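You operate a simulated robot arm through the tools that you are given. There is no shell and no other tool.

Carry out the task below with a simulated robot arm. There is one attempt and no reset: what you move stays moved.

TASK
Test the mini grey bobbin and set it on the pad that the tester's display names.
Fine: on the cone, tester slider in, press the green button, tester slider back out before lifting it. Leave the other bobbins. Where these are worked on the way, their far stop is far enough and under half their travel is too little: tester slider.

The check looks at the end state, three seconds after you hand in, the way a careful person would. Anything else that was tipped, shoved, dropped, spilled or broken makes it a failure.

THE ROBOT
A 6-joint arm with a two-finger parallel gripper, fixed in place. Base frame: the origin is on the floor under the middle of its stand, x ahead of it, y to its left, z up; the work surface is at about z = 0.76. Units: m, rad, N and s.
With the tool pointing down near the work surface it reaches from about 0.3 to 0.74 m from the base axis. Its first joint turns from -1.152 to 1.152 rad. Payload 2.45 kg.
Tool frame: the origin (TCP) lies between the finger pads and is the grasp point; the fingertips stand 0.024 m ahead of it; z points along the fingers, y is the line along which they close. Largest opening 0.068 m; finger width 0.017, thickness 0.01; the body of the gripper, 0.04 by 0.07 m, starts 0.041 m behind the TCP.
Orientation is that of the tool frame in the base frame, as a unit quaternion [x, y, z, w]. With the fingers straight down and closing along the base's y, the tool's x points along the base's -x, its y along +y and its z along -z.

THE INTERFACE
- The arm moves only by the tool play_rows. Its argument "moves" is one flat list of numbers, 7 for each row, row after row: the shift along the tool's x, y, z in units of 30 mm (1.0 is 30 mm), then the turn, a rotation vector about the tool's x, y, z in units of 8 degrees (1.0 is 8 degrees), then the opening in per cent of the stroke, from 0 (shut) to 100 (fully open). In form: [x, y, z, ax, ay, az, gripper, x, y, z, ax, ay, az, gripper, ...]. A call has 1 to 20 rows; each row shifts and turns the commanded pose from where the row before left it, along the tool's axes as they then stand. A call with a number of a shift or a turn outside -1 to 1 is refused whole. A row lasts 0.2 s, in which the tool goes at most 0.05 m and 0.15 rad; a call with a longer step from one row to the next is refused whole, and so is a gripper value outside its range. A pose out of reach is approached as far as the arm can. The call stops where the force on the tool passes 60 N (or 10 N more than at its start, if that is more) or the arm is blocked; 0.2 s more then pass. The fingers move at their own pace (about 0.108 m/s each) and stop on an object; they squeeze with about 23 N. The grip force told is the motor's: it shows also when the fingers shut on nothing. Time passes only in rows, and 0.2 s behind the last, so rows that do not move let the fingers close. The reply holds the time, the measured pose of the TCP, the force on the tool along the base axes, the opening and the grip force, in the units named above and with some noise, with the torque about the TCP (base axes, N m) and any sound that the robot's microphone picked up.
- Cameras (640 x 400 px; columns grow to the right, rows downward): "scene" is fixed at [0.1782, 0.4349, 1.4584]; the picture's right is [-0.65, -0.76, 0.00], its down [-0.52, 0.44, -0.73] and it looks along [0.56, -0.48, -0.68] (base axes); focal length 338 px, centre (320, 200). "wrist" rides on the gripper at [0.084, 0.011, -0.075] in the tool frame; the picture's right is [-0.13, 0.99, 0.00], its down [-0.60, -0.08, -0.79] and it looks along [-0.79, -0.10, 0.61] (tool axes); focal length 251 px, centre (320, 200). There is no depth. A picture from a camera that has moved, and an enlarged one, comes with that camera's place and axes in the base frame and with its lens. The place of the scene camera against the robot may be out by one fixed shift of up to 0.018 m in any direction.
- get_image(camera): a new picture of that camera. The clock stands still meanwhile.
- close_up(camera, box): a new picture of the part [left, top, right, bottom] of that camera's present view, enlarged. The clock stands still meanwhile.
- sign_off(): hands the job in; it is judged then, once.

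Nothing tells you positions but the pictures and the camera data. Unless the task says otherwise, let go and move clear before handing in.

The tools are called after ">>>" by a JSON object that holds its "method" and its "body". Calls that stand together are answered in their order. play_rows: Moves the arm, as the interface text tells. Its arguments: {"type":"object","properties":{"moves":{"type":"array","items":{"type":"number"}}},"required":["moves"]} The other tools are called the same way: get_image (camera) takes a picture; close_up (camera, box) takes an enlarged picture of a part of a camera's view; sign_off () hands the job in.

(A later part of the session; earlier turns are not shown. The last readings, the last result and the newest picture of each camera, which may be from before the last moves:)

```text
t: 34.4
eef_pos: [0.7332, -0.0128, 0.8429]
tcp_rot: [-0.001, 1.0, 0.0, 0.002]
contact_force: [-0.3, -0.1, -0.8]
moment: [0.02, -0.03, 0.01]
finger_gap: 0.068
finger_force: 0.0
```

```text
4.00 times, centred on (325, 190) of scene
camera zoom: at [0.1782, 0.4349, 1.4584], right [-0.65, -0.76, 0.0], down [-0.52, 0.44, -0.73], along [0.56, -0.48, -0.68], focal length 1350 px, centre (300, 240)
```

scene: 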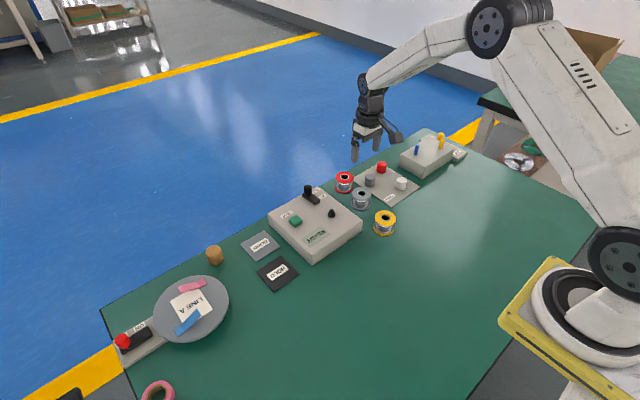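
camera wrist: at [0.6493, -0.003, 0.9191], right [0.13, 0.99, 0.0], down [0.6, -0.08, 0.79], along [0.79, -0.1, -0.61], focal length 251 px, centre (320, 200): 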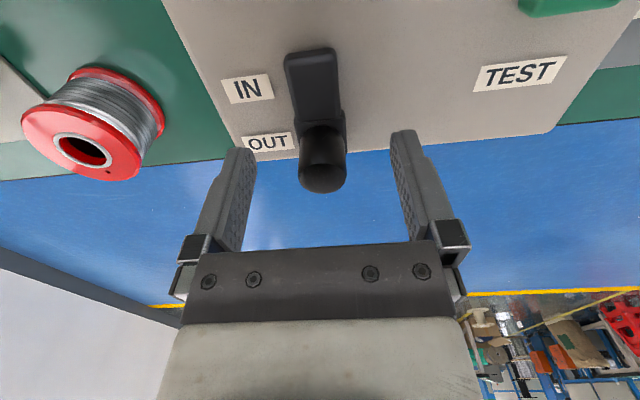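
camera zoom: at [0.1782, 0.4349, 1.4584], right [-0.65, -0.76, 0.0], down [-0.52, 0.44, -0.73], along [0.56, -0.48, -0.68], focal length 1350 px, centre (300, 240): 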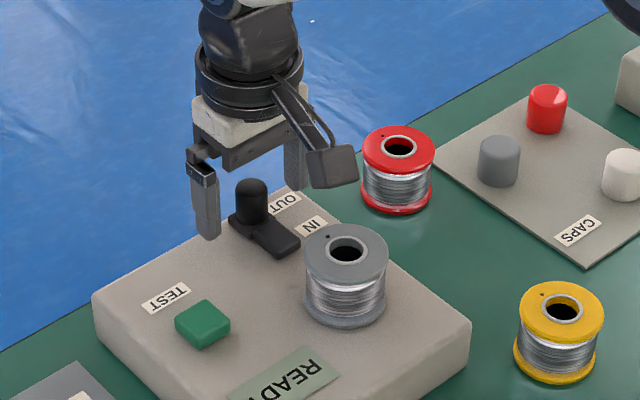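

The fingers straddle the knob with its top level with the grasp point. I'll close on it.

>>> {"method": "play_rows", "body": {"moves": [0, 0, 0, 0, 0, 0, 0, 0, 0, 0, 0, 0, 0, 0, 0, 0, 0, 0, 0, 0, 0, 0, 0, 0, 0, 0, 0, 0]}}

>>> {"method": "get_image", "body": {"camera": "wrist"}}

```text
t: 35.4
eef_pos: [0.7331, -0.0118, 0.8442]
tcp_rot: [0.0, 1.0, 0.0, 0.001]
contact_force: [-0.2, 9.7, -1.2]
moment: [-0.38, -0.19, 0.07]
finger_gap: 0.0227
finger_force: 39.4
```

```text
taken
camera wrist: at [0.6493, -0.0021, 0.9191], right [0.13, 0.99, 0.0], down [0.6, -0.08, 0.79], along [0.79, -0.1, -0.61], focal length 251 px, centre (320, 200)
```

wrist: 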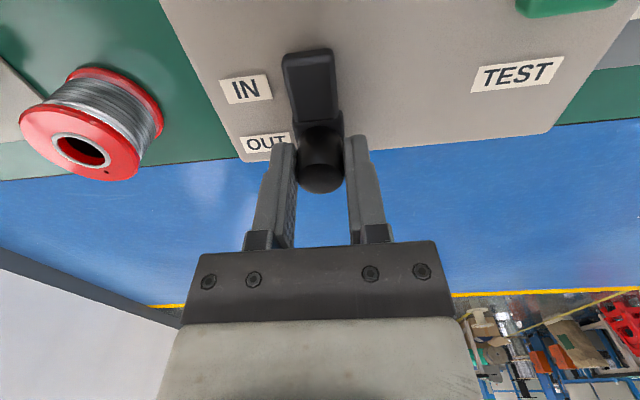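

I'm gripping the knob at 22.7 mm, with a 10 N sideways bias. I'll shift 1 mm in +y to ease that and start pulling it in.

>>> {"method": "play_rows", "body": {"moves": [0, 0.03, 0, 0, 0, 0, 0, 0, 0, 0, 0, 0, 0, 0]}}

>>> {"method": "play_rows", "body": {"moves": [0.1, 0, 0, 0, 0, 0, 0, 0.15, 0, 0, 0, 0, 0, 0, 0.15, 0, 0, 0, 0, 0, 0, 0, 0, 0, 0, 0, 0, 0]}}

>>> {"method": "get_image", "body": {"camera": "wrist"}}

>>> {"method": "close_up", "body": {"camera": "scene", "box": [270, 140, 380, 240]}}

```text
t: 36.0
eef_pos: [0.7335, -0.0105, 0.8437]
tcp_rot: [0.0, 1.0, 0.001, 0.002]
contact_force: [-1.5, 4.8, -0.9]
moment: [0.31, -0.44, 0.1]
finger_gap: 0.0227
finger_force: 39.3
```

```text
t: 37.0
eef_pos: [0.7216, -0.0115, 0.8435]
tcp_rot: [0.001, 1.0, 0.001, 0.001]
contact_force: [1.3, 2.2, -5.9]
moment: [0.46, -0.28, -0.08]
finger_gap: 0.0225
finger_force: 38.8
```

```text
taken
camera wrist: at [0.6378, -0.002, 0.9191], right [0.13, 0.99, 0.0], down [0.6, -0.08, 0.79], along [0.79, -0.1, -0.61], focal length 251 px, centre (320, 200)
```

wrist: 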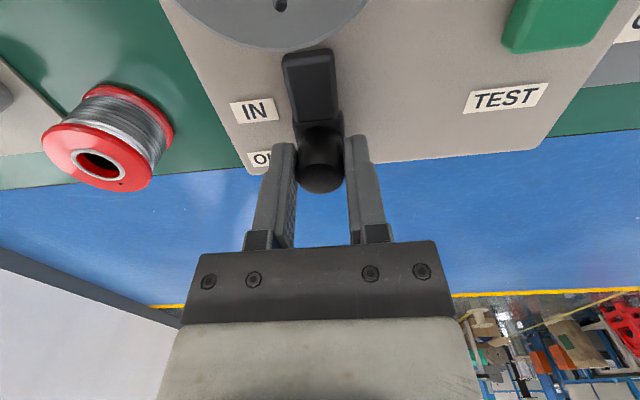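

```text
4.00 times, centred on (325, 190) of scene
camera zoom: at [0.1783, 0.4349, 1.4583], right [-0.65, -0.76, 0.0], down [-0.52, 0.44, -0.73], along [0.56, -0.48, -0.68], focal length 1350 px, centre (300, 240)
```

zoom: 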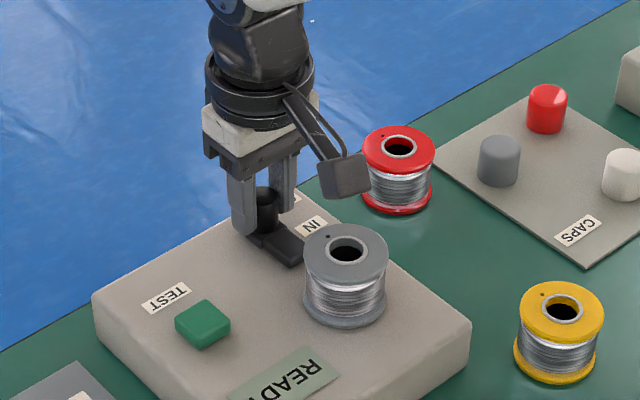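

The knob and bar move together and have gone 12 mm toward IN so far. I'll continue in small steps and watch the force and the gap to the bobbin.

>>> {"method": "play_rows", "body": {"moves": [0.12, 0, 0, 0, 0, 0, 0, 0.12, 0, 0, 0, 0, 0, 0, 0, 0, 0, 0, 0, 0, 0]}}

>>> {"method": "close_up", "body": {"camera": "wrist", "box": [200, 0, 440, 200]}}

>>> {"method": "close_up", "body": {"camera": "scene", "box": [290, 170, 370, 240]}}

```text
t: 37.8
eef_pos: [0.7125, -0.0123, 0.8437]
tcp_rot: [0.0, 1.0, 0.0, 0.001]
contact_force: [1.0, 2.7, -6.7]
moment: [0.37, -0.39, -0.09]
finger_gap: 0.0227
finger_force: 39.6
```

```text
2.00 times, centred on (320, 100) of wrist
camera zoom: at [0.6299, -0.0021, 0.9192], right [0.13, 0.99, 0.0], down [0.6, -0.08, 0.79], along [0.79, -0.1, -0.61], focal length 503 px, centre (320, 400)
```

zoom: 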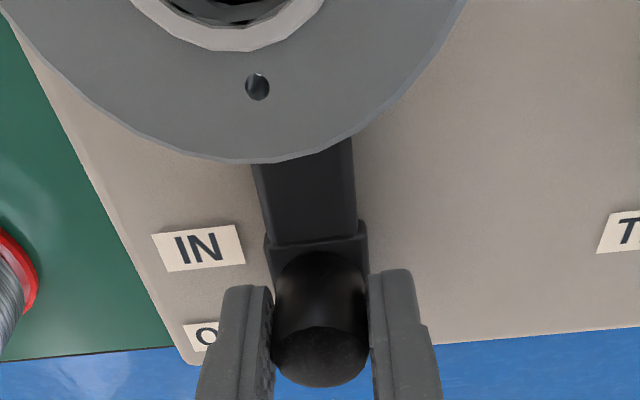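

```text
5.71 times, centred on (330, 205) of scene
camera zoom: at [0.1784, 0.435, 1.4583], right [-0.65, -0.76, 0.0], down [-0.52, 0.44, -0.73], along [0.56, -0.48, -0.68], focal length 1928 px, centre (263, 171)
```

zoom: 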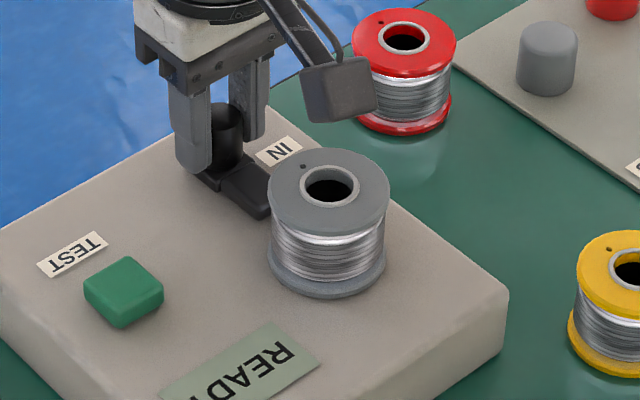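

It's about 21 mm in and the bar tip is close to the flange. I'll use 2 mm steps now.

>>> {"method": "play_rows", "body": {"moves": [0.07, 0, 0, 0, 0, 0, 0, 0, 0, 0, 0, 0, 0, 0]}}

>>> {"method": "play_rows", "body": {"moves": [0.07, 0, 0, 0, 0, 0, 0, 0, 0, 0, 0, 0, 0, 0]}}

>>> {"method": "close_up", "body": {"camera": "wrist", "box": [200, 0, 440, 200]}}

>>> {"method": "close_up", "body": {"camera": "scene", "box": [290, 170, 370, 240]}}

```text
t: 38.4
eef_pos: [0.7124, -0.0137, 0.8431]
tcp_rot: [-0.001, 1.0, 0.0, 0.001]
contact_force: [1.0, 6.8, -3.5]
moment: [-0.24, 0.36, -0.06]
finger_gap: 0.0226
finger_force: 39.0
```

```text
t: 39.0
eef_pos: [0.7086, -0.0115, 0.8436]
tcp_rot: [0.0, 1.0, 0.001, 0.001]
contact_force: [1.4, 4.0, -2.5]
moment: [0.46, 0.12, 0.17]
finger_gap: 0.0227
finger_force: 39.7
```

```text
2.00 times, centred on (320, 100) of wrist
camera zoom: at [0.6254, -0.0021, 0.9192], right [0.13, 0.99, 0.0], down [0.6, -0.08, 0.79], along [0.79, -0.1, -0.61], focal length 503 px, centre (320, 400)
```

zoom: 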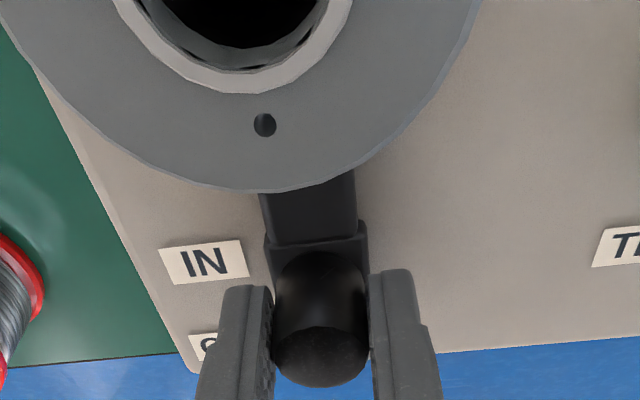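

```text
5.71 times, centred on (330, 205) of scene
camera zoom: at [0.1783, 0.435, 1.4583], right [-0.65, -0.76, 0.0], down [-0.52, 0.44, -0.73], along [0.56, -0.48, -0.68], focal length 1928 px, centre (263, 171)
```

zoom: 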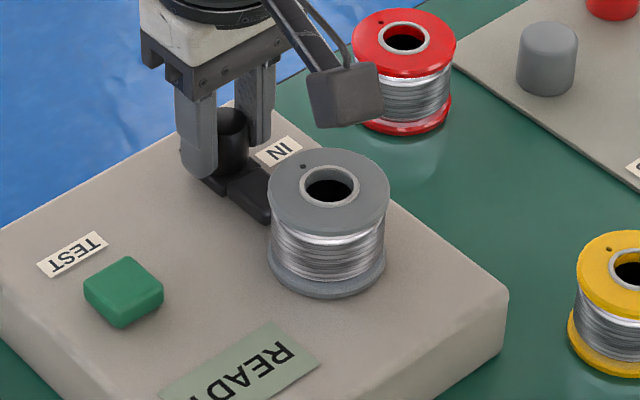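

>>> {"method": "play_rows", "body": {"moves": [0.06, 0, 0, 0, 0, 0, 0, 0, 0, 0, 0, 0, 0, 0]}}

>>> {"method": "play_rows", "body": {"moves": [0.06, 0, 0, 0, 0, 0, 0, 0, 0, 0, 0, 0, 0, 0]}}

>>> {"method": "close_up", "body": {"camera": "wrist", "box": [200, 0, 440, 200]}}

>>> {"method": "close_up", "body": {"camera": "scene", "box": [290, 170, 370, 240]}}

```text
t: 39.6
eef_pos: [0.707, -0.0116, 0.8435]
tcp_rot: [-0.001, 1.0, 0.0, 0.001]
contact_force: [2.2, 8.8, -6.3]
moment: [-0.29, -0.09, -0.09]
finger_gap: 0.0228
finger_force: 39.2
```

```text
t: 40.2
eef_pos: [0.7068, -0.0131, 0.8422]
tcp_rot: [0.0, 1.0, -0.001, 0.003]
contact_force: [13.2, 7.4, -11.8]
moment: [0.39, 0.04, 0.13]
finger_gap: 0.0227
finger_force: 39.0
```

```text
2.00 times, centred on (320, 100) of wrist
camera zoom: at [0.6229, -0.0021, 0.9189], right [0.13, 0.99, 0.0], down [0.6, -0.08, 0.8], along [0.79, -0.1, -0.61], focal length 503 px, centre (320, 400)
```

zoom: 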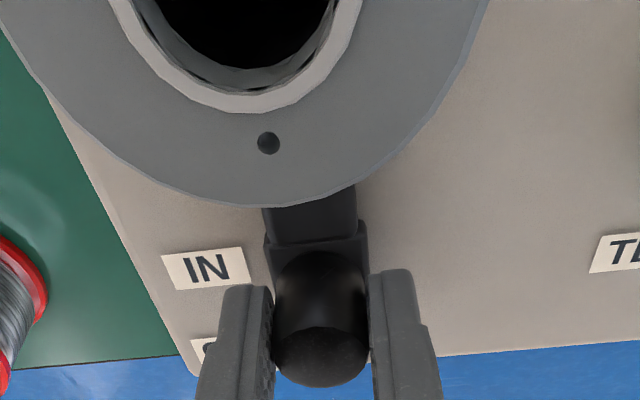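

```text
5.71 times, centred on (330, 205) of scene
camera zoom: at [0.1788, 0.4351, 1.4582], right [-0.65, -0.76, 0.0], down [-0.52, 0.44, -0.73], along [0.56, -0.48, -0.68], focal length 1928 px, centre (263, 171)
```

zoom: 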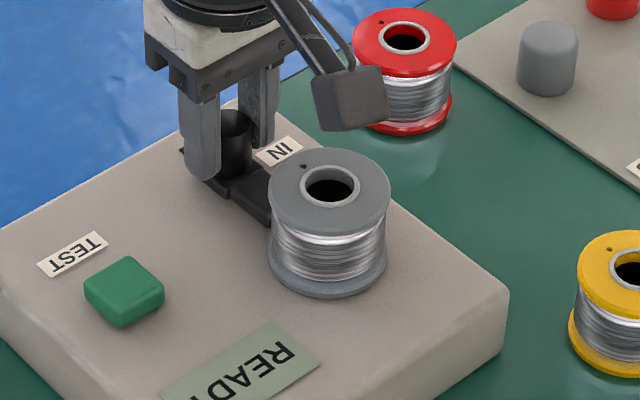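

The x force rose to 13 N at about 26 mm of travel, with the knob beside IN, so I take this as the far stop. I'll release the knob and rise.

>>> {"method": "play_rows", "body": {"moves": [0, 0, 0, 0, 0, 0, 100, 0, 0, 0, 0, 0, 0, 100, 0, 0, -0.3, 0, 0, 0, 100, 0, 0, -0.5, 0, 0, 0, 100, 0, 0, -0.6, 0, 0, 0, 100, 0, 0, -0.6, 0, 0, 0, 100, 0, 0, -0.6, 0, 0, 0, 100, 0, 0, -0.4, 0, 0, 0, 100, 0, 0, 0, 0, 0, 0, 100]}}

>>> {"method": "get_image", "body": {"camera": "wrist"}}

>>> {"method": "close_up", "body": {"camera": "scene", "box": [260, 160, 380, 270]}}

```text
t: 42.2
eef_pos: [0.7051, -0.0117, 0.9338]
tcp_rot: [0.0, 1.0, 0.0, 0.001]
contact_force: [0.1, -0.4, 0.1]
moment: [0.0, 0.0, -0.01]
finger_gap: 0.0682
finger_force: 0.0
```

```text
taken
camera wrist: at [0.6215, -0.0021, 1.0096], right [0.13, 0.99, 0.0], down [0.6, -0.08, 0.79], along [0.79, -0.1, -0.61], focal length 251 px, centre (320, 200)
```

wrist: 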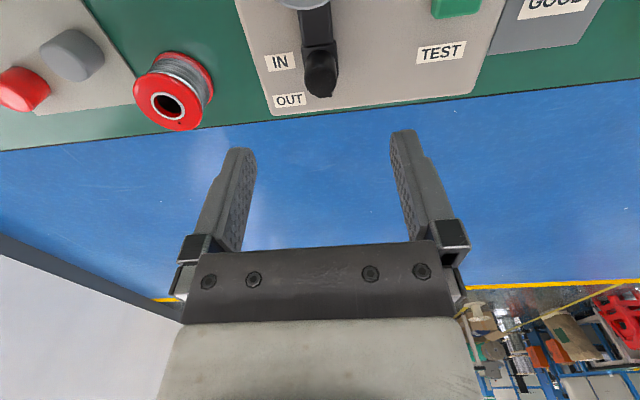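

```text
3.64 times, centred on (320, 215) of scene
camera zoom: at [0.1782, 0.4349, 1.4584], right [-0.65, -0.76, 0.0], down [-0.52, 0.44, -0.73], along [0.56, -0.48, -0.68], focal length 1227 px, centre (320, 146)
```

zoom: 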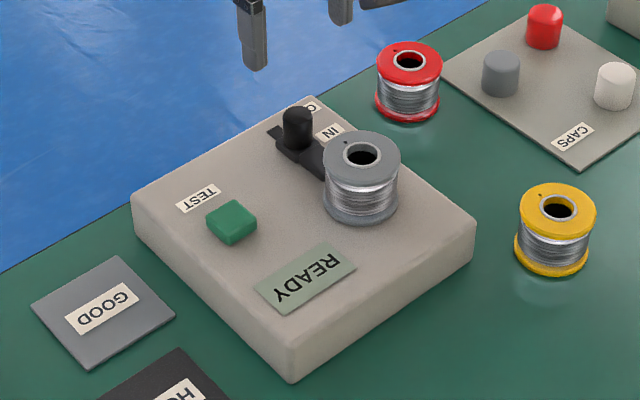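

The slider is in and the bobbin hasn't moved. I make the green button about (0.672, 0.077), top near z = 0.82. I'll move above it with the fingers closed.

>>> {"method": "play_rows", "body": {"moves": [0.2, 0.5, 0, 0, 0, 0, 50, 0.25, 0.65, 0, 0, 0, 0, 0, 0.25, 0.65, 0, 0, 0, 0, 0, 0.25, 0.65, 0, 0, 0, 0, 0, 0.18, 0.5, 0, 0, 0, 0, 0, 0, 0, 0.4, 0, 0, 0, 0, 0, 0, 0.4, 0, 0, 0, 0, 0, 0, 0.3, 0, 0, 0, 0, 0, 0, 0, 0, 0, 0, 0]}}

>>> {"method": "get_image", "body": {"camera": "wrist"}}

>>> {"method": "close_up", "body": {"camera": "wrist", "box": [240, 30, 400, 190]}}

>>> {"method": "close_up", "body": {"camera": "scene", "box": [250, 140, 370, 250]}}

```text
t: 44.2
eef_pos: [0.6725, 0.0758, 0.8981]
tcp_rot: [0.0, 1.0, 0.0, 0.001]
contact_force: [0.5, 0.0, 0.1]
moment: [0.0, -0.02, 0.02]
finger_gap: 0.0
finger_force: 23.4
```

```text
taken
camera wrist: at [0.5884, 0.0866, 0.9749], right [0.13, 0.99, 0.0], down [0.6, -0.08, 0.79], along [0.79, -0.1, -0.61], focal length 251 px, centre (320, 200)
```

wrist: 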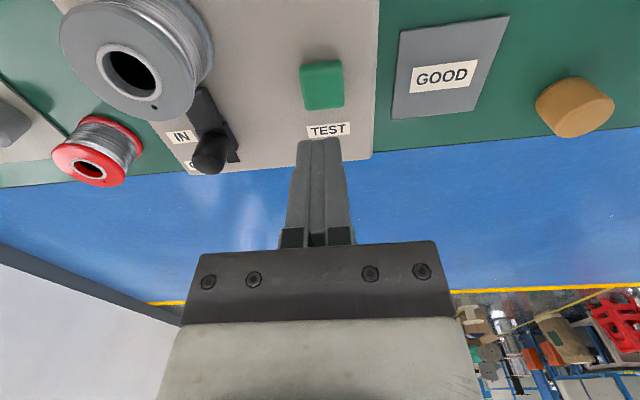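

```text
2.50 times, centred on (320, 110) of wrist
camera zoom: at [0.5884, 0.0866, 0.9749], right [0.13, 0.99, 0.0], down [0.6, -0.08, 0.79], along [0.79, -0.1, -0.61], focal length 629 px, centre (320, 425)
```

zoom: 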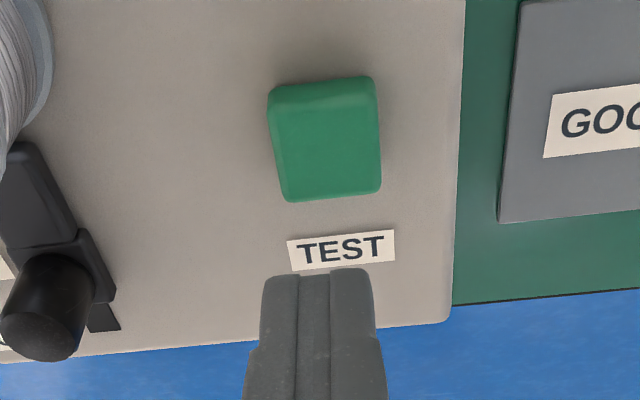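

```text
3.64 times, centred on (310, 195) of scene
camera zoom: at [0.1782, 0.4349, 1.4584], right [-0.65, -0.76, 0.0], down [-0.52, 0.44, -0.73], along [0.56, -0.48, -0.68], focal length 1227 px, centre (356, 218)
```

zoom: 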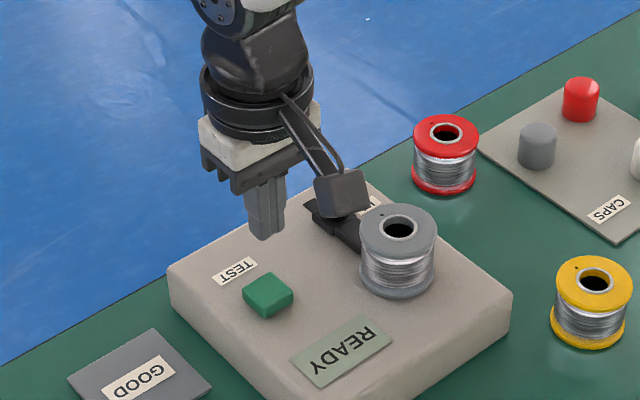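

The button is right under the fingertips. I'll descend to just above it and then press in small steps.

>>> {"method": "play_rows", "body": {"moves": [0, 0.04, 0.4, 0, 0, 0, 0, -0.02, 0, 0.5, 0, 0, 0, 0, 0, 0, 0.4, 0, 0, 0, 0, 0, 0, 0.2, 0, 0, 0, 0, 0, 0, 0, 0, 0, 0, 0]}}

>>> {"method": "close_up", "body": {"camera": "scene", "box": [270, 170, 350, 240]}}

>>> {"method": "close_up", "body": {"camera": "wrist", "box": [240, 50, 400, 190]}}

```text
t: 45.4
eef_pos: [0.6738, 0.0771, 0.8549]
tcp_rot: [0.001, 1.0, 0.0, 0.001]
contact_force: [-0.4, -0.8, 0.2]
moment: [0.0, 0.0, 0.0]
finger_gap: 0.0
finger_force: 22.8
```

```text
5.71 times, centred on (310, 205) of scene
camera zoom: at [0.1782, 0.4349, 1.4584], right [-0.65, -0.76, 0.0], down [-0.52, 0.44, -0.73], along [0.56, -0.48, -0.68], focal length 1928 px, centre (377, 171)
```

zoom: 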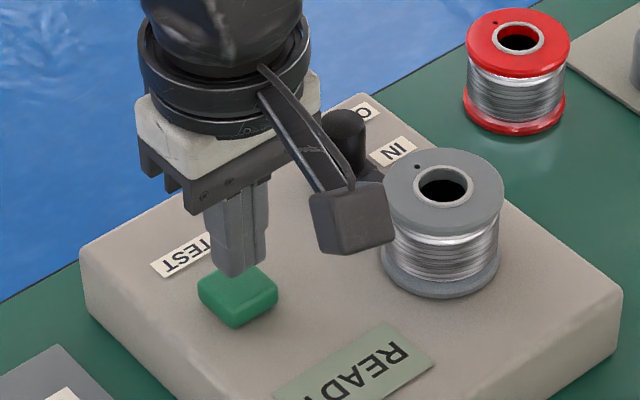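

```text
2.86 times, centred on (320, 120) of wrist
camera zoom: at [0.5894, 0.0872, 0.9307], right [0.13, 0.99, 0.0], down [0.6, -0.08, 0.79], along [0.79, -0.1, -0.61], focal length 718 px, centre (320, 429)
```

zoom: 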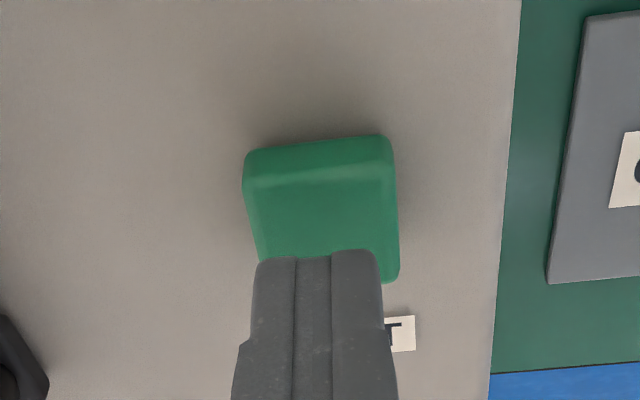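

>>> {"method": "play_rows", "body": {"moves": [0, 0, 0.1, 0, 0, 0, 0, 0, 0, 0.1, 0, 0, 0, 0, 0, 0, 0, 0, 0, 0, 0]}}

>>> {"method": "play_rows", "body": {"moves": [0, 0, 0.06, 0, 0, 0, 0, 0, 0, 0, 0, 0, 0, 0]}}

>>> {"method": "play_rows", "body": {"moves": [0, 0, 0.05, 0, 0, 0, 0, 0, 0, 0, 0, 0, 0, 0]}}

>>> {"method": "close_up", "body": {"camera": "scene", "box": [270, 170, 350, 250]}}

```text
t: 46.2
eef_pos: [0.6725, 0.0765, 0.8485]
tcp_rot: [0.0, 1.0, 0.0, 0.001]
contact_force: [-0.4, -0.2, 0.5]
moment: [-0.01, 0.02, -0.04]
finger_gap: 0.0
finger_force: 22.9
```

```text
t: 46.8
eef_pos: [0.6725, 0.0773, 0.8474]
tcp_rot: [0.0, 1.0, 0.001, 0.0]
contact_force: [0.0, 0.8, 0.1]
moment: [-0.01, -0.04, -0.02]
finger_gap: 0.0002
finger_force: 22.6
```

```text
t: 47.4
eef_pos: [0.6727, 0.0785, 0.8449]
tcp_rot: [-0.001, 1.0, -0.001, 0.001]
contact_force: [-0.3, 0.0, 0.7]
moment: [-0.03, 0.01, 0.0]
finger_gap: 0.0
finger_force: 23.0
```

```text
5.00 times, centred on (310, 210) of scene
camera zoom: at [0.1782, 0.4349, 1.4584], right [-0.65, -0.76, 0.0], down [-0.52, 0.44, -0.73], along [0.56, -0.48, -0.68], focal length 1687 px, centre (370, 150)
```

zoom: 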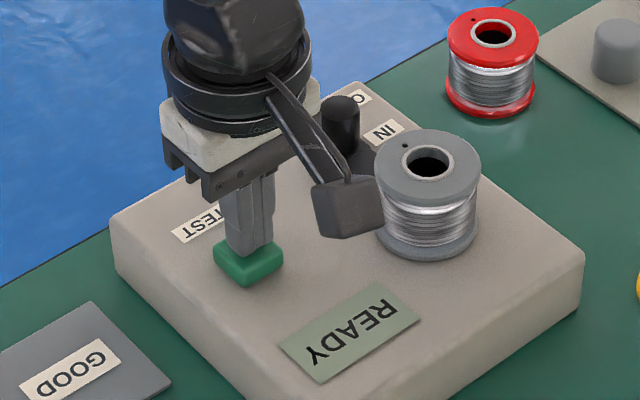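

The fingertips are just above or touching the button. I'll press in 1.5 mm steps.

>>> {"method": "play_rows", "body": {"moves": [0, 0, 0.05, 0, 0, 0, 0, 0, 0, 0, 0, 0, 0, 0]}}

>>> {"method": "play_rows", "body": {"moves": [0, 0, 0.05, 0, 0, 0, 0, 0, 0, 0, 0, 0, 0, 0]}}

>>> {"method": "play_rows", "body": {"moves": [0, 0, 0.05, 0, 0, 0, 0, 0, 0, 0, 0, 0, 0, 0]}}

>>> {"method": "close_up", "body": {"camera": "scene", "box": [270, 170, 350, 250]}}

```text
t: 48.0
eef_pos: [0.6738, 0.0774, 0.8442]
tcp_rot: [0.001, 1.0, 0.0, 0.001]
contact_force: [-1.3, 0.6, 0.3]
moment: [-0.01, -0.01, 0.01]
finger_gap: 0.0
finger_force: 22.7
```

```text
t: 48.6
eef_pos: [0.6732, 0.0771, 0.8422]
tcp_rot: [0.0, 1.0, 0.001, 0.001]
contact_force: [0.3, 0.5, 1.3]
moment: [0.02, 0.01, 0.0]
finger_gap: 0.0
finger_force: 23.3
```

```text
t: 49.2
eef_pos: [0.6728, 0.0781, 0.8408]
tcp_rot: [0.0, 1.0, 0.0, 0.001]
contact_force: [-0.5, -0.9, 0.5]
moment: [-0.02, -0.02, -0.03]
finger_gap: 0.0
finger_force: 23.1
```

```text
5.00 times, centred on (310, 210) of scene
camera zoom: at [0.1782, 0.4349, 1.4584], right [-0.65, -0.76, 0.0], down [-0.52, 0.44, -0.73], along [0.56, -0.48, -0.68], focal length 1687 px, centre (370, 150)
```

zoom: 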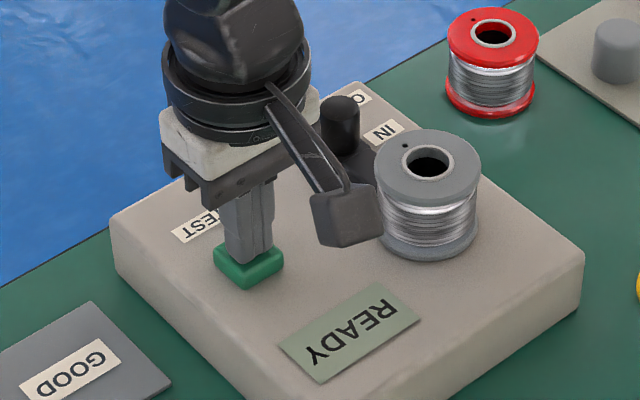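

>>> {"method": "play_rows", "body": {"moves": [0, 0, 0.04, 0, 0, 0, 0, 0, 0, 0, 0, 0, 0, 0]}}

>>> {"method": "play_rows", "body": {"moves": [0, 0, 0.04, 0, 0, 0, 0, 0, 0, 0, 0, 0, 0, 0]}}

>>> {"method": "play_rows", "body": {"moves": [0, 0, 0.04, 0, 0, 0, 0, 0, 0, 0, 0, 0, 0, 0]}}

>>> {"method": "close_up", "body": {"camera": "scene", "box": [270, 170, 350, 250]}}

```text
t: 49.8
eef_pos: [0.6725, 0.0779, 0.8404]
tcp_rot: [0.0, 1.0, 0.0, 0.001]
contact_force: [0.4, 0.7, 1.1]
moment: [0.07, 0.04, -0.02]
finger_gap: 0.0001
finger_force: 22.8
```

```text
t: 50.4
eef_pos: [0.6722, 0.0783, 0.8392]
tcp_rot: [0.001, 1.0, -0.001, 0.002]
contact_force: [-1.4, -0.7, 2.7]
moment: [0.03, 0.07, -0.01]
finger_gap: 0.0001
finger_force: 23.0
heard: click
```

```text
t: 51.0
eef_pos: [0.6729, 0.0782, 0.8372]
tcp_rot: [0.0, 1.0, 0.0, 0.001]
contact_force: [-0.2, 1.4, 2.6]
moment: [0.03, 0.03, 0.03]
finger_gap: 0.0001
finger_force: 22.6
```

```text
5.00 times, centred on (310, 210) of scene
camera zoom: at [0.1781, 0.4349, 1.4584], right [-0.65, -0.76, 0.0], down [-0.52, 0.44, -0.73], along [0.56, -0.48, -0.68], focal length 1687 px, centre (370, 150)
```

zoom: 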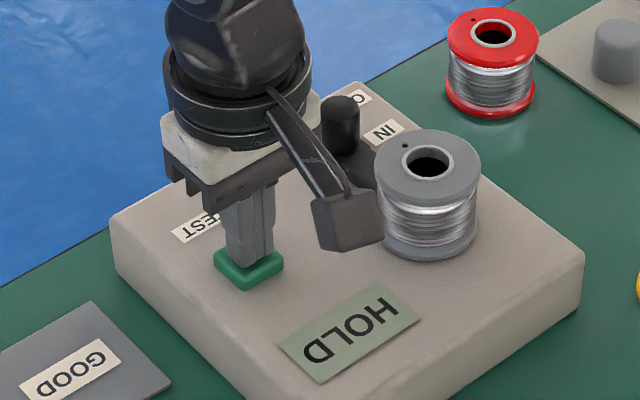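

There was a click and the display now reads HOLD, so the HOLD pad is the target. I'll rise off the button, confirm the display and go back to the knob.

>>> {"method": "play_rows", "body": {"moves": [0, 0, -0.3, 0, 0, 0, 0, 0, 0, -0.6, 0, 0, 0, 0, 0, 0, -0.7, 0, 0, 0, 0, 0, 0, -0.7, 0, 0, 0, 0, 0, 0, -0.6, 0, 0, 0, 0, 0, 0, -0.3, 0, 0, 0, 0, 0, 0, 0, 0, 0, 0, 0]}}

>>> {"method": "get_image", "body": {"camera": "scene"}}

>>> {"method": "play_rows", "body": {"moves": [-0.16, -0.4, 0, 0, 0, 0, 0, -0.25, -0.65, 0, 0, 0, 0, 50, -0.25, -0.65, 0, 0, 0, 0, 100, -0.25, -0.65, 0, 0, 0, 0, 100, -0.25, -0.64, 0, 0, 0, 0, 100, 0, 0, 0, 0, 0, 0, 100, 0, 0, 0.4, 0, 0, 0, 100, 0, 0, 0.5, 0, 0, 0, 100, 0, 0, 0.3, 0, 0, 0, 100, 0, 0, 0, 0, 0, 0, 100]}}

>>> {"method": "get_image", "body": {"camera": "wrist"}}

>>> {"method": "close_up", "body": {"camera": "scene", "box": [260, 150, 380, 260]}}

```text
t: 52.6
eef_pos: [0.6741, 0.0779, 0.9339]
tcp_rot: [0.0, 1.0, -0.001, 0.0]
contact_force: [-0.1, -0.1, -0.2]
moment: [-0.01, 0.0, -0.03]
finger_gap: 0.0
finger_force: 23.3
```

```text
taken
```

scene: 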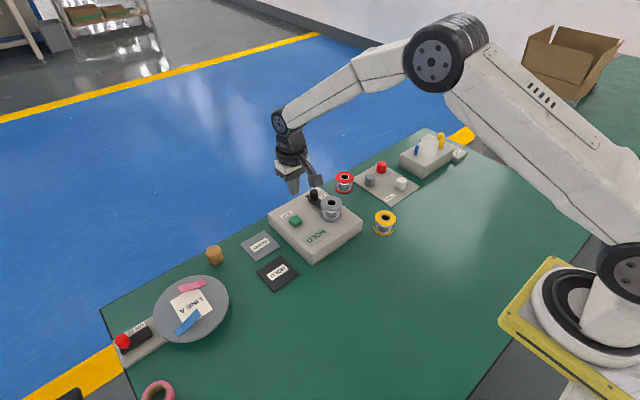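

```text
t: 54.8
eef_pos: [0.7082, -0.0122, 0.8977]
tcp_rot: [0.0, 1.0, 0.0, 0.001]
contact_force: [0.2, 0.4, -0.7]
moment: [0.03, -0.01, 0.0]
finger_gap: 0.068
finger_force: 0.1
```

```text
taken
camera wrist: at [0.624, -0.0021, 0.9741], right [0.13, 0.99, 0.0], down [0.6, -0.08, 0.79], along [0.79, -0.1, -0.61], focal length 251 px, centre (320, 200)
```

wrist: 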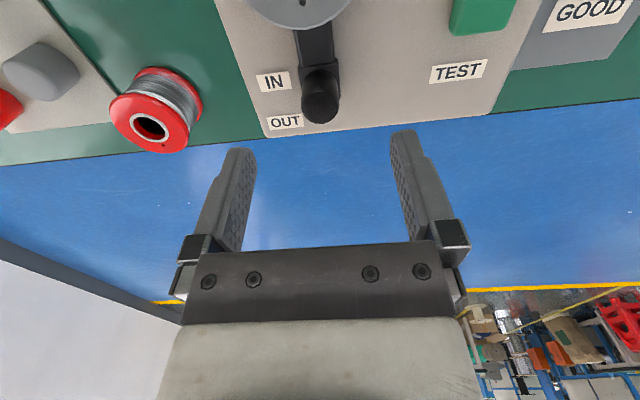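

```text
3.64 times, centred on (320, 205) of scene
camera zoom: at [0.1782, 0.4349, 1.4584], right [-0.65, -0.76, 0.0], down [-0.52, 0.44, -0.73], along [0.56, -0.48, -0.68], focal length 1227 px, centre (320, 182)
```

zoom: 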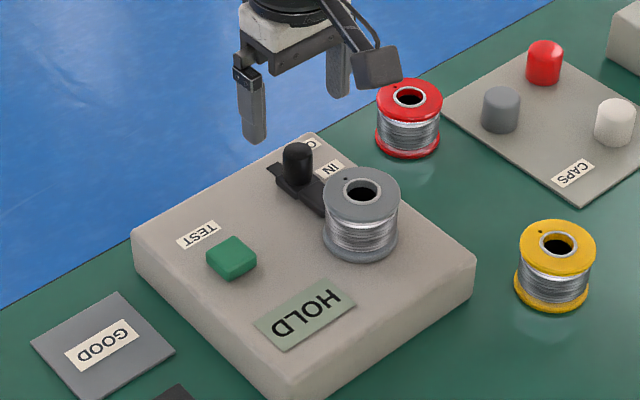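

The display still reads HOLD and the knob is aligned between the fingers. I'll lower and grip it.

>>> {"method": "play_rows", "body": {"moves": [0, 0, 0.5, 0, 0, 0, 100, 0, 0, 0.5, 0, 0, 0, 100, 0, 0, 0.4, 0, 0, 0, 100, 0, 0, 0.3, 0, 0, 0, 100, 0, 0, 0.1, 0, 0, 0, 100, 0, 0, 0, 0, 0, 0, 100]}}

>>> {"method": "get_image", "body": {"camera": "wrist"}}

>>> {"method": "play_rows", "body": {"moves": [0, 0, 0, 0, 0, 0, 0, 0, 0, 0, 0, 0, 0, 0, 0, 0, 0, 0, 0, 0, 0, 0, 0, 0, 0, 0, 0, 0]}}

```text
t: 56.2
eef_pos: [0.7078, -0.0126, 0.8438]
tcp_rot: [0.0, 1.0, 0.001, 0.001]
contact_force: [0.3, 0.0, -0.3]
moment: [-0.01, 0.0, 0.01]
finger_gap: 0.068
finger_force: 0.0
```

```text
taken
camera wrist: at [0.6242, -0.0019, 0.9199], right [0.13, 0.99, 0.0], down [0.6, -0.08, 0.79], along [0.79, -0.1, -0.61], focal length 251 px, centre (320, 200)
```

wrist: 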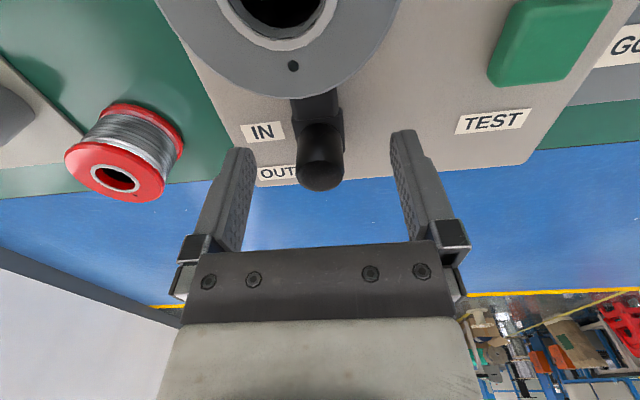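

```text
t: 57.2
eef_pos: [0.7086, -0.0119, 0.8438]
tcp_rot: [0.0, 1.0, 0.0, 0.001]
contact_force: [1.3, -2.2, -1.0]
moment: [0.39, -0.07, 0.02]
finger_gap: 0.0225
finger_force: 39.0
```

I have the knob, so I'll push it back toward OUT.

>>> {"method": "play_rows", "body": {"moves": [-0.1, 0, 0, 0, 0, 0, 0, -0.15, 0, 0, 0, 0, 0, 0, -0.15, 0, 0, 0, 0, 0, 0, -0.15, 0, 0, 0, 0, 0, 0, -0.15, 0, 0, 0, 0, 0, 0, 0, 0, 0, 0, 0, 0, 0]}}

>>> {"method": "play_rows", "body": {"moves": [-0.07, 0, 0, 0, 0, 0, 0, -0.06, 0, 0, 0, 0, 0, 0, 0, 0, 0, 0, 0, 0, 0]}}

>>> {"method": "close_up", "body": {"camera": "wrist", "box": [200, 0, 440, 200]}}

>>> {"method": "close_up", "body": {"camera": "scene", "box": [270, 150, 370, 250]}}

```text
t: 58.6
eef_pos: [0.7284, -0.0112, 0.844]
tcp_rot: [0.0, 1.0, 0.0, 0.0]
contact_force: [-2.0, 1.4, -3.0]
moment: [0.29, 0.45, 0.09]
finger_gap: 0.0228
finger_force: 39.4
```

```text
t: 59.4
eef_pos: [0.7329, -0.0121, 0.845]
tcp_rot: [-0.001, 1.0, 0.0, 0.0]
contact_force: [-1.9, 2.5, 2.7]
moment: [-0.3, 0.97, -0.09]
finger_gap: 0.0227
finger_force: 39.3
```

```text
2.00 times, centred on (320, 100) of wrist
camera zoom: at [0.6485, -0.002, 0.9199], right [0.13, 0.99, 0.0], down [0.6, -0.08, 0.79], along [0.79, -0.1, -0.61], focal length 503 px, centre (320, 400)
```

zoom: 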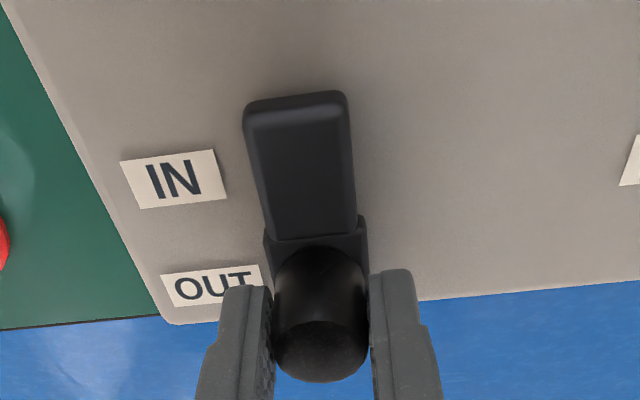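

```text
4.00 times, centred on (320, 200) of scene
camera zoom: at [0.1781, 0.435, 1.4583], right [-0.65, -0.76, 0.0], down [-0.52, 0.44, -0.73], along [0.56, -0.48, -0.68], focal length 1350 px, centre (320, 200)
```

zoom: 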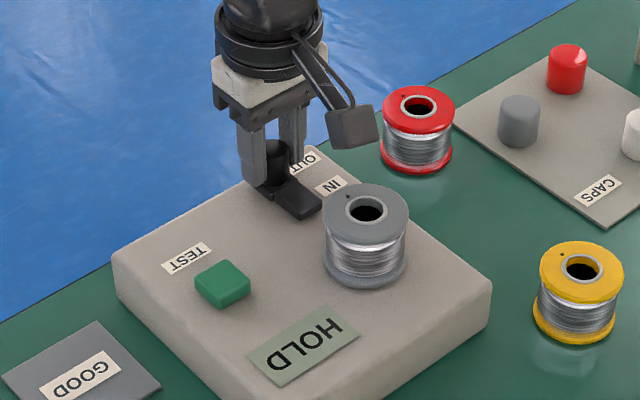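

Almost fully out. I'll push the last couple of millimetres to find the stop.

>>> {"method": "play_rows", "body": {"moves": [-0.04, 0, 0, 0, 0, 0, 0, 0, 0, 0, 0, 0, 0, 0]}}

>>> {"method": "play_rows", "body": {"moves": [-0.04, 0, 0, 0, 0, 0, 0, 0, 0, 0, 0, 0, 0, 0]}}

```text
t: 60.0
eef_pos: [0.733, -0.0123, 0.8447]
tcp_rot: [0.0, 1.0, 0.0, 0.002]
contact_force: [-0.4, 4.0, 1.2]
moment: [-0.26, 0.29, -0.03]
finger_gap: 0.0223
finger_force: 39.1
```

```text
t: 60.6
eef_pos: [0.734, -0.013, 0.844]
tcp_rot: [-0.001, 1.0, 0.0, -0.001]
contact_force: [-11.3, 7.7, 6.0]
moment: [-0.35, -0.49, 0.08]
finger_gap: 0.0226
finger_force: 39.4
```

It's at the OUT stop, with 11 N of reaction. I'll release the knob, rise and return above the bobbin.

>>> {"method": "play_rows", "body": {"moves": [0, 0, 0, 0, 0, 0, 100, 0, 0, 0, 0, 0, 0, 100, 0, 0, -0.3, 0, 0, 0, 100, 0, 0, -0.5, 0, 0, 0, 100, 0, 0, -0.6, 0, 0, 0, 100, 0, 0, -0.6, 0, 0, 0, 100, 0, 0, -0.6, 0, 0, 0, 100, 0, 0, -0.4, 0, 0, 0, 100, 0.4, 0, 0, 0, 0, 0, 100, 0.7, 0, 0, 0, 0, 0, 100, 0.7, 0, 0, 0, 0, 0, 100, 0.7, 0, 0, 0, 0, 0, 100, 0.56, 0, 0, 0, 0, 0, 100, 0.3, 0, 0, 0, 0, 0, 100, 0, 0, 0, 0, 0, 0, 100]}}

>>> {"method": "get_image", "body": {"camera": "wrist"}}

>>> {"method": "close_up", "body": {"camera": "wrist", "box": [240, 0, 400, 200]}}

>>> {"method": "close_up", "body": {"camera": "scene", "box": [250, 160, 390, 300]}}

```text
t: 63.8
eef_pos: [0.6336, -0.0133, 0.9344]
tcp_rot: [0.001, 1.0, 0.0, 0.001]
contact_force: [0.6, -0.4, -0.1]
moment: [0.03, -0.01, 0.0]
finger_gap: 0.0678
finger_force: 0.1
```

```text
taken
camera wrist: at [0.55, -0.0027, 1.0095], right [0.13, 0.99, 0.0], down [0.6, -0.08, 0.79], along [0.79, -0.1, -0.61], focal length 251 px, centre (320, 200)
```

wrist: 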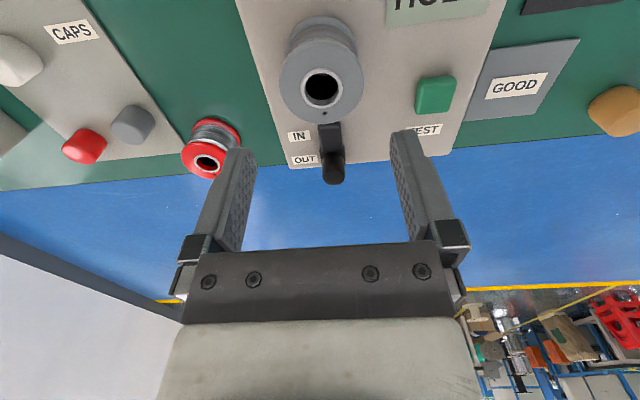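

```text
2.00 times, centred on (320, 100) of wrist
camera zoom: at [0.55, -0.0027, 1.0095], right [0.13, 0.99, 0.0], down [0.6, -0.08, 0.79], along [0.79, -0.1, -0.61], focal length 503 px, centre (320, 400)
```

zoom: 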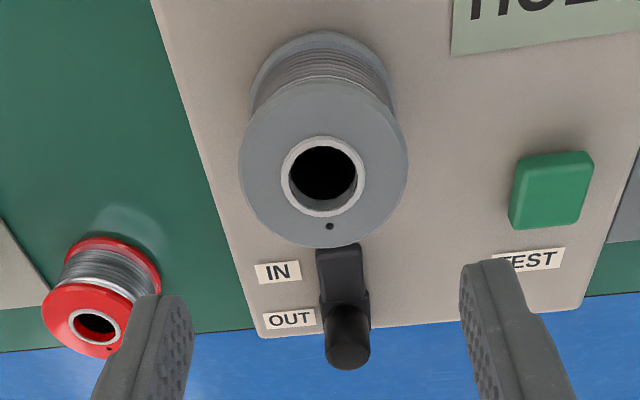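

```text
2.86 times, centred on (320, 230) of scene
camera zoom: at [0.1782, 0.4349, 1.4584], right [-0.65, -0.76, 0.0], down [-0.52, 0.44, -0.73], along [0.56, -0.48, -0.68], focal length 964 px, centre (320, 114)
```

zoom: 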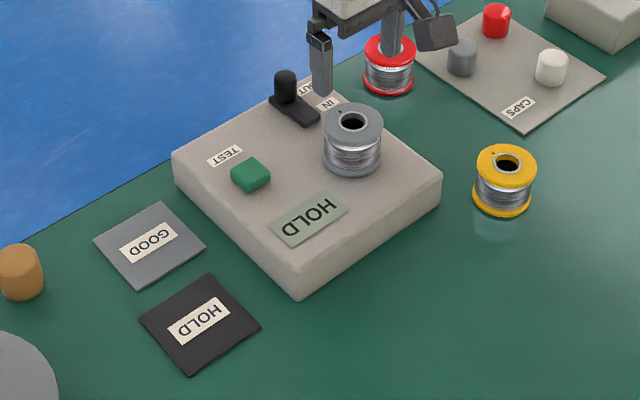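

The slider is out and the display reads HOLD. I'll trim by 1 mm and go down around the bobbin.

>>> {"method": "play_rows", "body": {"moves": [-0.02, 0.03, 0.5, 0, 0, 0, 100, 0, 0, 0.7, 0, 0, 0, 100, 0, 0, 0.7, 0, 0, 0, 100, 0, 0, 0.6, 0, 0, 0, 100, 0, 0, 0.5, 0, 0, 0, 100, 0, 0, 0.25, 0, 0, 0, 100, 0, 0, 0.12, 0, 0, 0, 100, 0, 0, 0, 0, 0, 0, 100]}}

>>> {"method": "close_up", "body": {"camera": "wrist", "box": [220, 80, 420, 260]}}

```text
t: 65.6
eef_pos: [0.6349, -0.0122, 0.833]
tcp_rot: [0.0, 1.0, 0.0, 0.001]
contact_force: [-1.0, -0.2, 0.9]
moment: [0.0, 0.02, 0.0]
finger_gap: 0.0681
finger_force: 0.0
```

```text
2.22 times, centred on (320, 170) of wrist
camera zoom: at [0.5506, -0.0016, 0.9086], right [0.13, 0.99, 0.0], down [0.6, -0.08, 0.79], along [0.79, -0.1, -0.61], focal length 559 px, centre (320, 267)
```

zoom: 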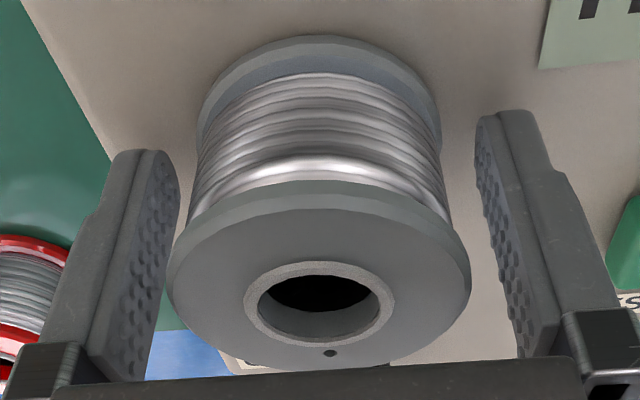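

It's centred. I'll close, hold, and lift slowly off the cone.

>>> {"method": "play_rows", "body": {"moves": [0, 0, 0, 0, 0, 0, 0, 0, 0, 0, 0, 0, 0, 0, 0, 0, 0, 0, 0, 0, 0, 0, 0, 0, 0, 0, 0, 0]}}

>>> {"method": "play_rows", "body": {"moves": [0, 0, -0.08, 0, 0, 0, 0, 0, 0, -0.1, 0, 0, 0, 0, 0, 0, -0.1, 0, 0, 0, 0, 0, 0, 0, 0, 0, 0, 0]}}

>>> {"method": "close_up", "body": {"camera": "wrist", "box": [220, 80, 420, 260]}}

>>> {"method": "close_up", "body": {"camera": "scene", "box": [290, 160, 370, 240]}}

```text
t: 66.6
eef_pos: [0.6357, -0.0126, 0.8332]
tcp_rot: [0.001, 1.0, 0.0, 0.001]
contact_force: [0.3, -0.2, -0.5]
moment: [0.0, -0.04, 0.02]
finger_gap: 0.0556
finger_force: 22.7
```

```text
t: 67.6
eef_pos: [0.6352, -0.0103, 0.8411]
tcp_rot: [-0.001, 1.0, -0.001, 0.001]
contact_force: [0.0, 0.7, -1.4]
moment: [0.01, 0.01, -0.01]
finger_gap: 0.0554
finger_force: 22.5
```

```text
2.22 times, centred on (320, 170) of wrist
camera zoom: at [0.5513, -0.0012, 0.9172], right [0.13, 0.99, 0.0], down [0.6, -0.08, 0.79], along [0.79, -0.1, -0.61], focal length 559 px, centre (320, 267)
```

zoom: 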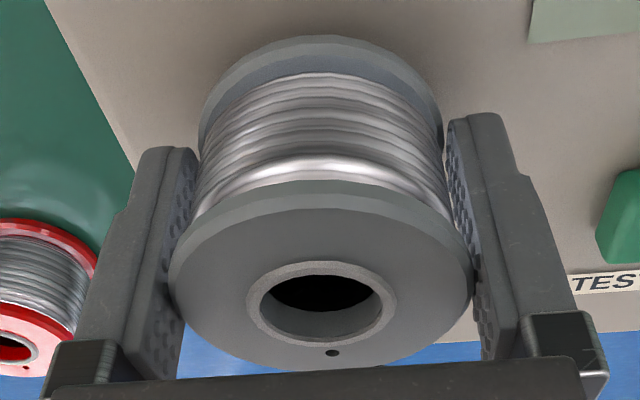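

```text
5.00 times, centred on (330, 200) of scene
camera zoom: at [0.1782, 0.4349, 1.4584], right [-0.65, -0.76, 0.0], down [-0.52, 0.44, -0.73], along [0.56, -0.48, -0.68], focal length 1687 px, centre (270, 200)
```

zoom: 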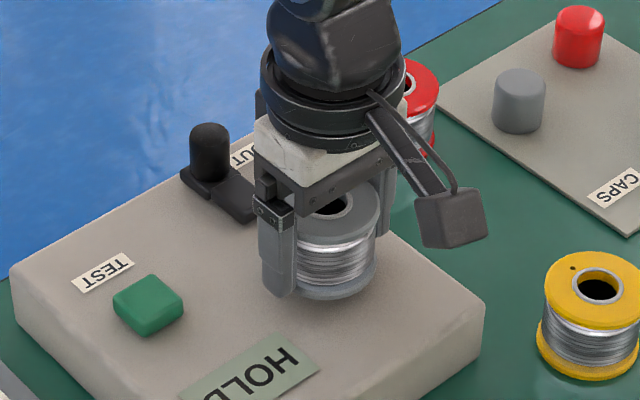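

The bobbin is lifted and held. I'll raise it clear and carry it over toward the HOLD pad near (0.60, 0.19).

>>> {"method": "play_rows", "body": {"moves": [0, 0, -0.2, 0, 0, 0, 0, 0, 0, -0.3, 0, 0, 0, 0, 0, 0, -0.4, 0, 0, 0, 0, 0, 0, -0.5, 0, 0, 0, 0, 0, 0, -0.5, 0, 0, 0, 0, 0, 0, -0.5, 0, 0, 0, 0, 0, 0, -0.4, 0, 0, 0, 0, 0, 0, -0.2, 0, 0, 0, 0, 0, 0, 0, 0, 0, 0, 0]}}

>>> {"method": "play_rows", "body": {"moves": [0, 0.2, 0, 0, 0, 0, 0, 0.05, 0.4, 0, 0, 0, 0, 0, 0.1, 0.5, 0, 0, 0, 0, 0, 0.1, 0.6, 0, 0, 0, 0, 0, 0.1, 0.6, 0, 0, 0, 0, 0, 0.1, 0.6, 0, 0, 0, 0, 0, 0.1, 0.6, 0, 0, 0, 0, 0, 0.1, 0.6, 0, 0, 0, 0, 0, 0.1, 0.6, 0, 0, 0, 0, 0, 0.1, 0.6, 0, 0, 0, 0, 0, 0.1, 0.5, 0, 0, 0, 0, 0, 0.1, 0.4, 0, 0, 0, 0, 0, 0.05, 0.3, 0, 0, 0, 0, 0, 0.05, 0.2, 0, 0, 0, 0, 0, 0, 0, 0, 0, 0, 0, 0]}}

>>> {"method": "get_image", "body": {"camera": "wrist"}}

>>> {"method": "close_up", "body": {"camera": "scene", "box": [220, 150, 380, 310]}}

```text
t: 69.6
eef_pos: [0.6358, -0.0124, 0.9312]
tcp_rot: [0.0, 1.0, -0.001, 0.001]
contact_force: [0.8, -0.1, -1.1]
moment: [0.02, -0.01, 0.01]
finger_gap: 0.0555
finger_force: 22.8
```

```text
t: 72.8
eef_pos: [0.5995, 0.1893, 0.9312]
tcp_rot: [0.001, 1.0, 0.0, 0.001]
contact_force: [0.7, -0.4, -0.4]
moment: [0.0, -0.03, 0.0]
finger_gap: 0.0552
finger_force: 22.9
```

```text
taken
camera wrist: at [0.5151, 0.2003, 1.0065], right [0.13, 0.99, 0.0], down [0.6, -0.08, 0.79], along [0.79, -0.1, -0.61], focal length 251 px, centre (320, 200)
```

wrist: 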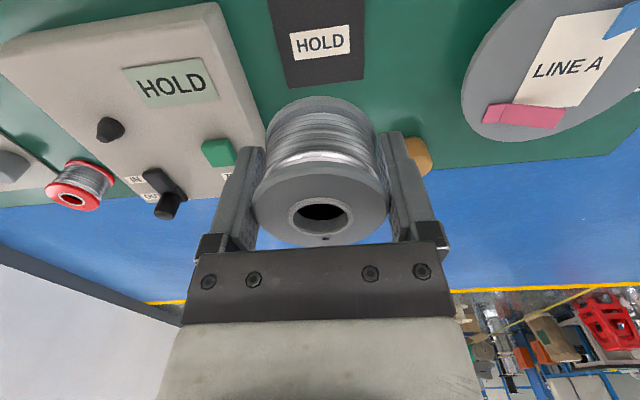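

```text
2.50 times, centred on (300, 230) of scene
camera zoom: at [0.1782, 0.4349, 1.4583], right [-0.65, -0.76, 0.0], down [-0.52, 0.44, -0.73], along [0.56, -0.48, -0.68], focal length 844 px, centre (370, 125)
```

zoom: 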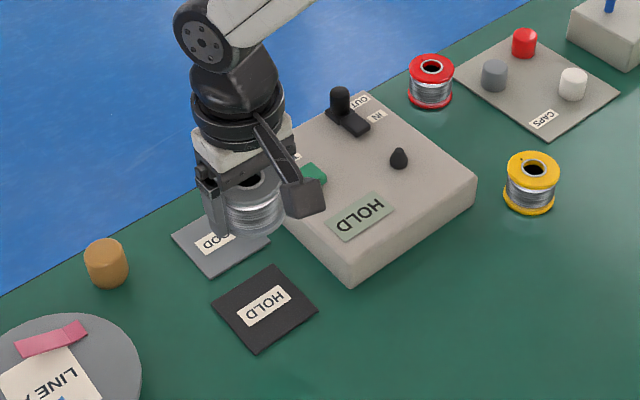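

The HOLD pad centre works out at about (0.6045, 0.189), 74 mm square. I'll shift 5 mm in +x and lower slowly.

>>> {"method": "play_rows", "body": {"moves": [-0.17, 0, 0.2, 0, 0, 0, 0, 0, 0, 0.4, 0, 0, 0, 0, 0, 0, 0.5, 0, 0, 0, 0, 0, 0, 0.5, 0, 0, 0, 0, 0, 0, 0.5, 0, 0, 0, 0, 0, 0, 0.5, 0, 0, 0, 0, 0, 0, 0.5, 0, 0, 0, 0, 0, 0, 0.4, 0, 0, 0, 0, 0, 0, 0.3, 0, 0, 0, 0, 0, 0, 0.2, 0, 0, 0, 0, 0, 0, 0, 0, 0, 0, 0]}}

>>> {"method": "get_image", "body": {"camera": "wrist"}}

>>> {"method": "close_up", "body": {"camera": "scene", "box": [220, 200, 340, 310]}}

```text
t: 75.2
eef_pos: [0.6058, 0.1895, 0.81]
tcp_rot: [0.0, 1.0, -0.001, 0.001]
contact_force: [0.0, -0.7, -1.4]
moment: [0.01, -0.01, -0.02]
finger_gap: 0.0553
finger_force: 23.3
```

```text
taken
camera wrist: at [0.5218, 0.1997, 0.8869], right [0.13, 0.99, 0.0], down [0.6, -0.08, 0.79], along [0.79, -0.1, -0.61], focal length 251 px, centre (320, 200)
```

wrist: 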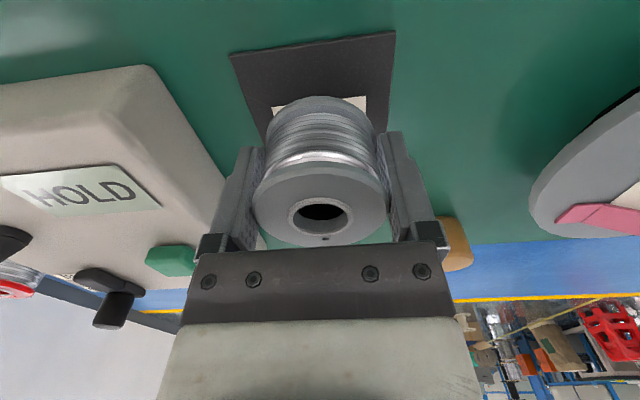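

```text
3.64 times, centred on (280, 255) of scene
camera zoom: at [0.1782, 0.4349, 1.4583], right [-0.65, -0.76, 0.0], down [-0.52, 0.44, -0.73], along [0.56, -0.48, -0.68], focal length 1227 px, centre (466, 0)
```

zoom: 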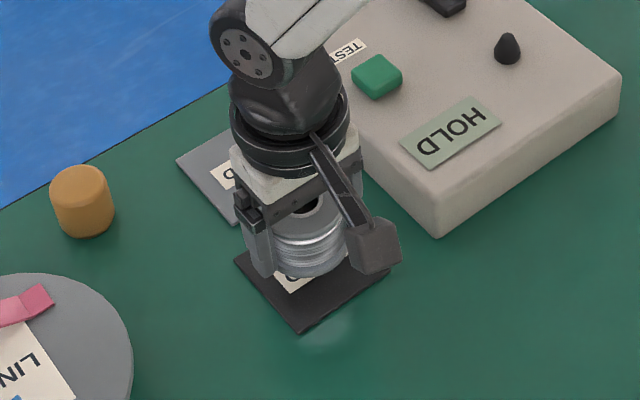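

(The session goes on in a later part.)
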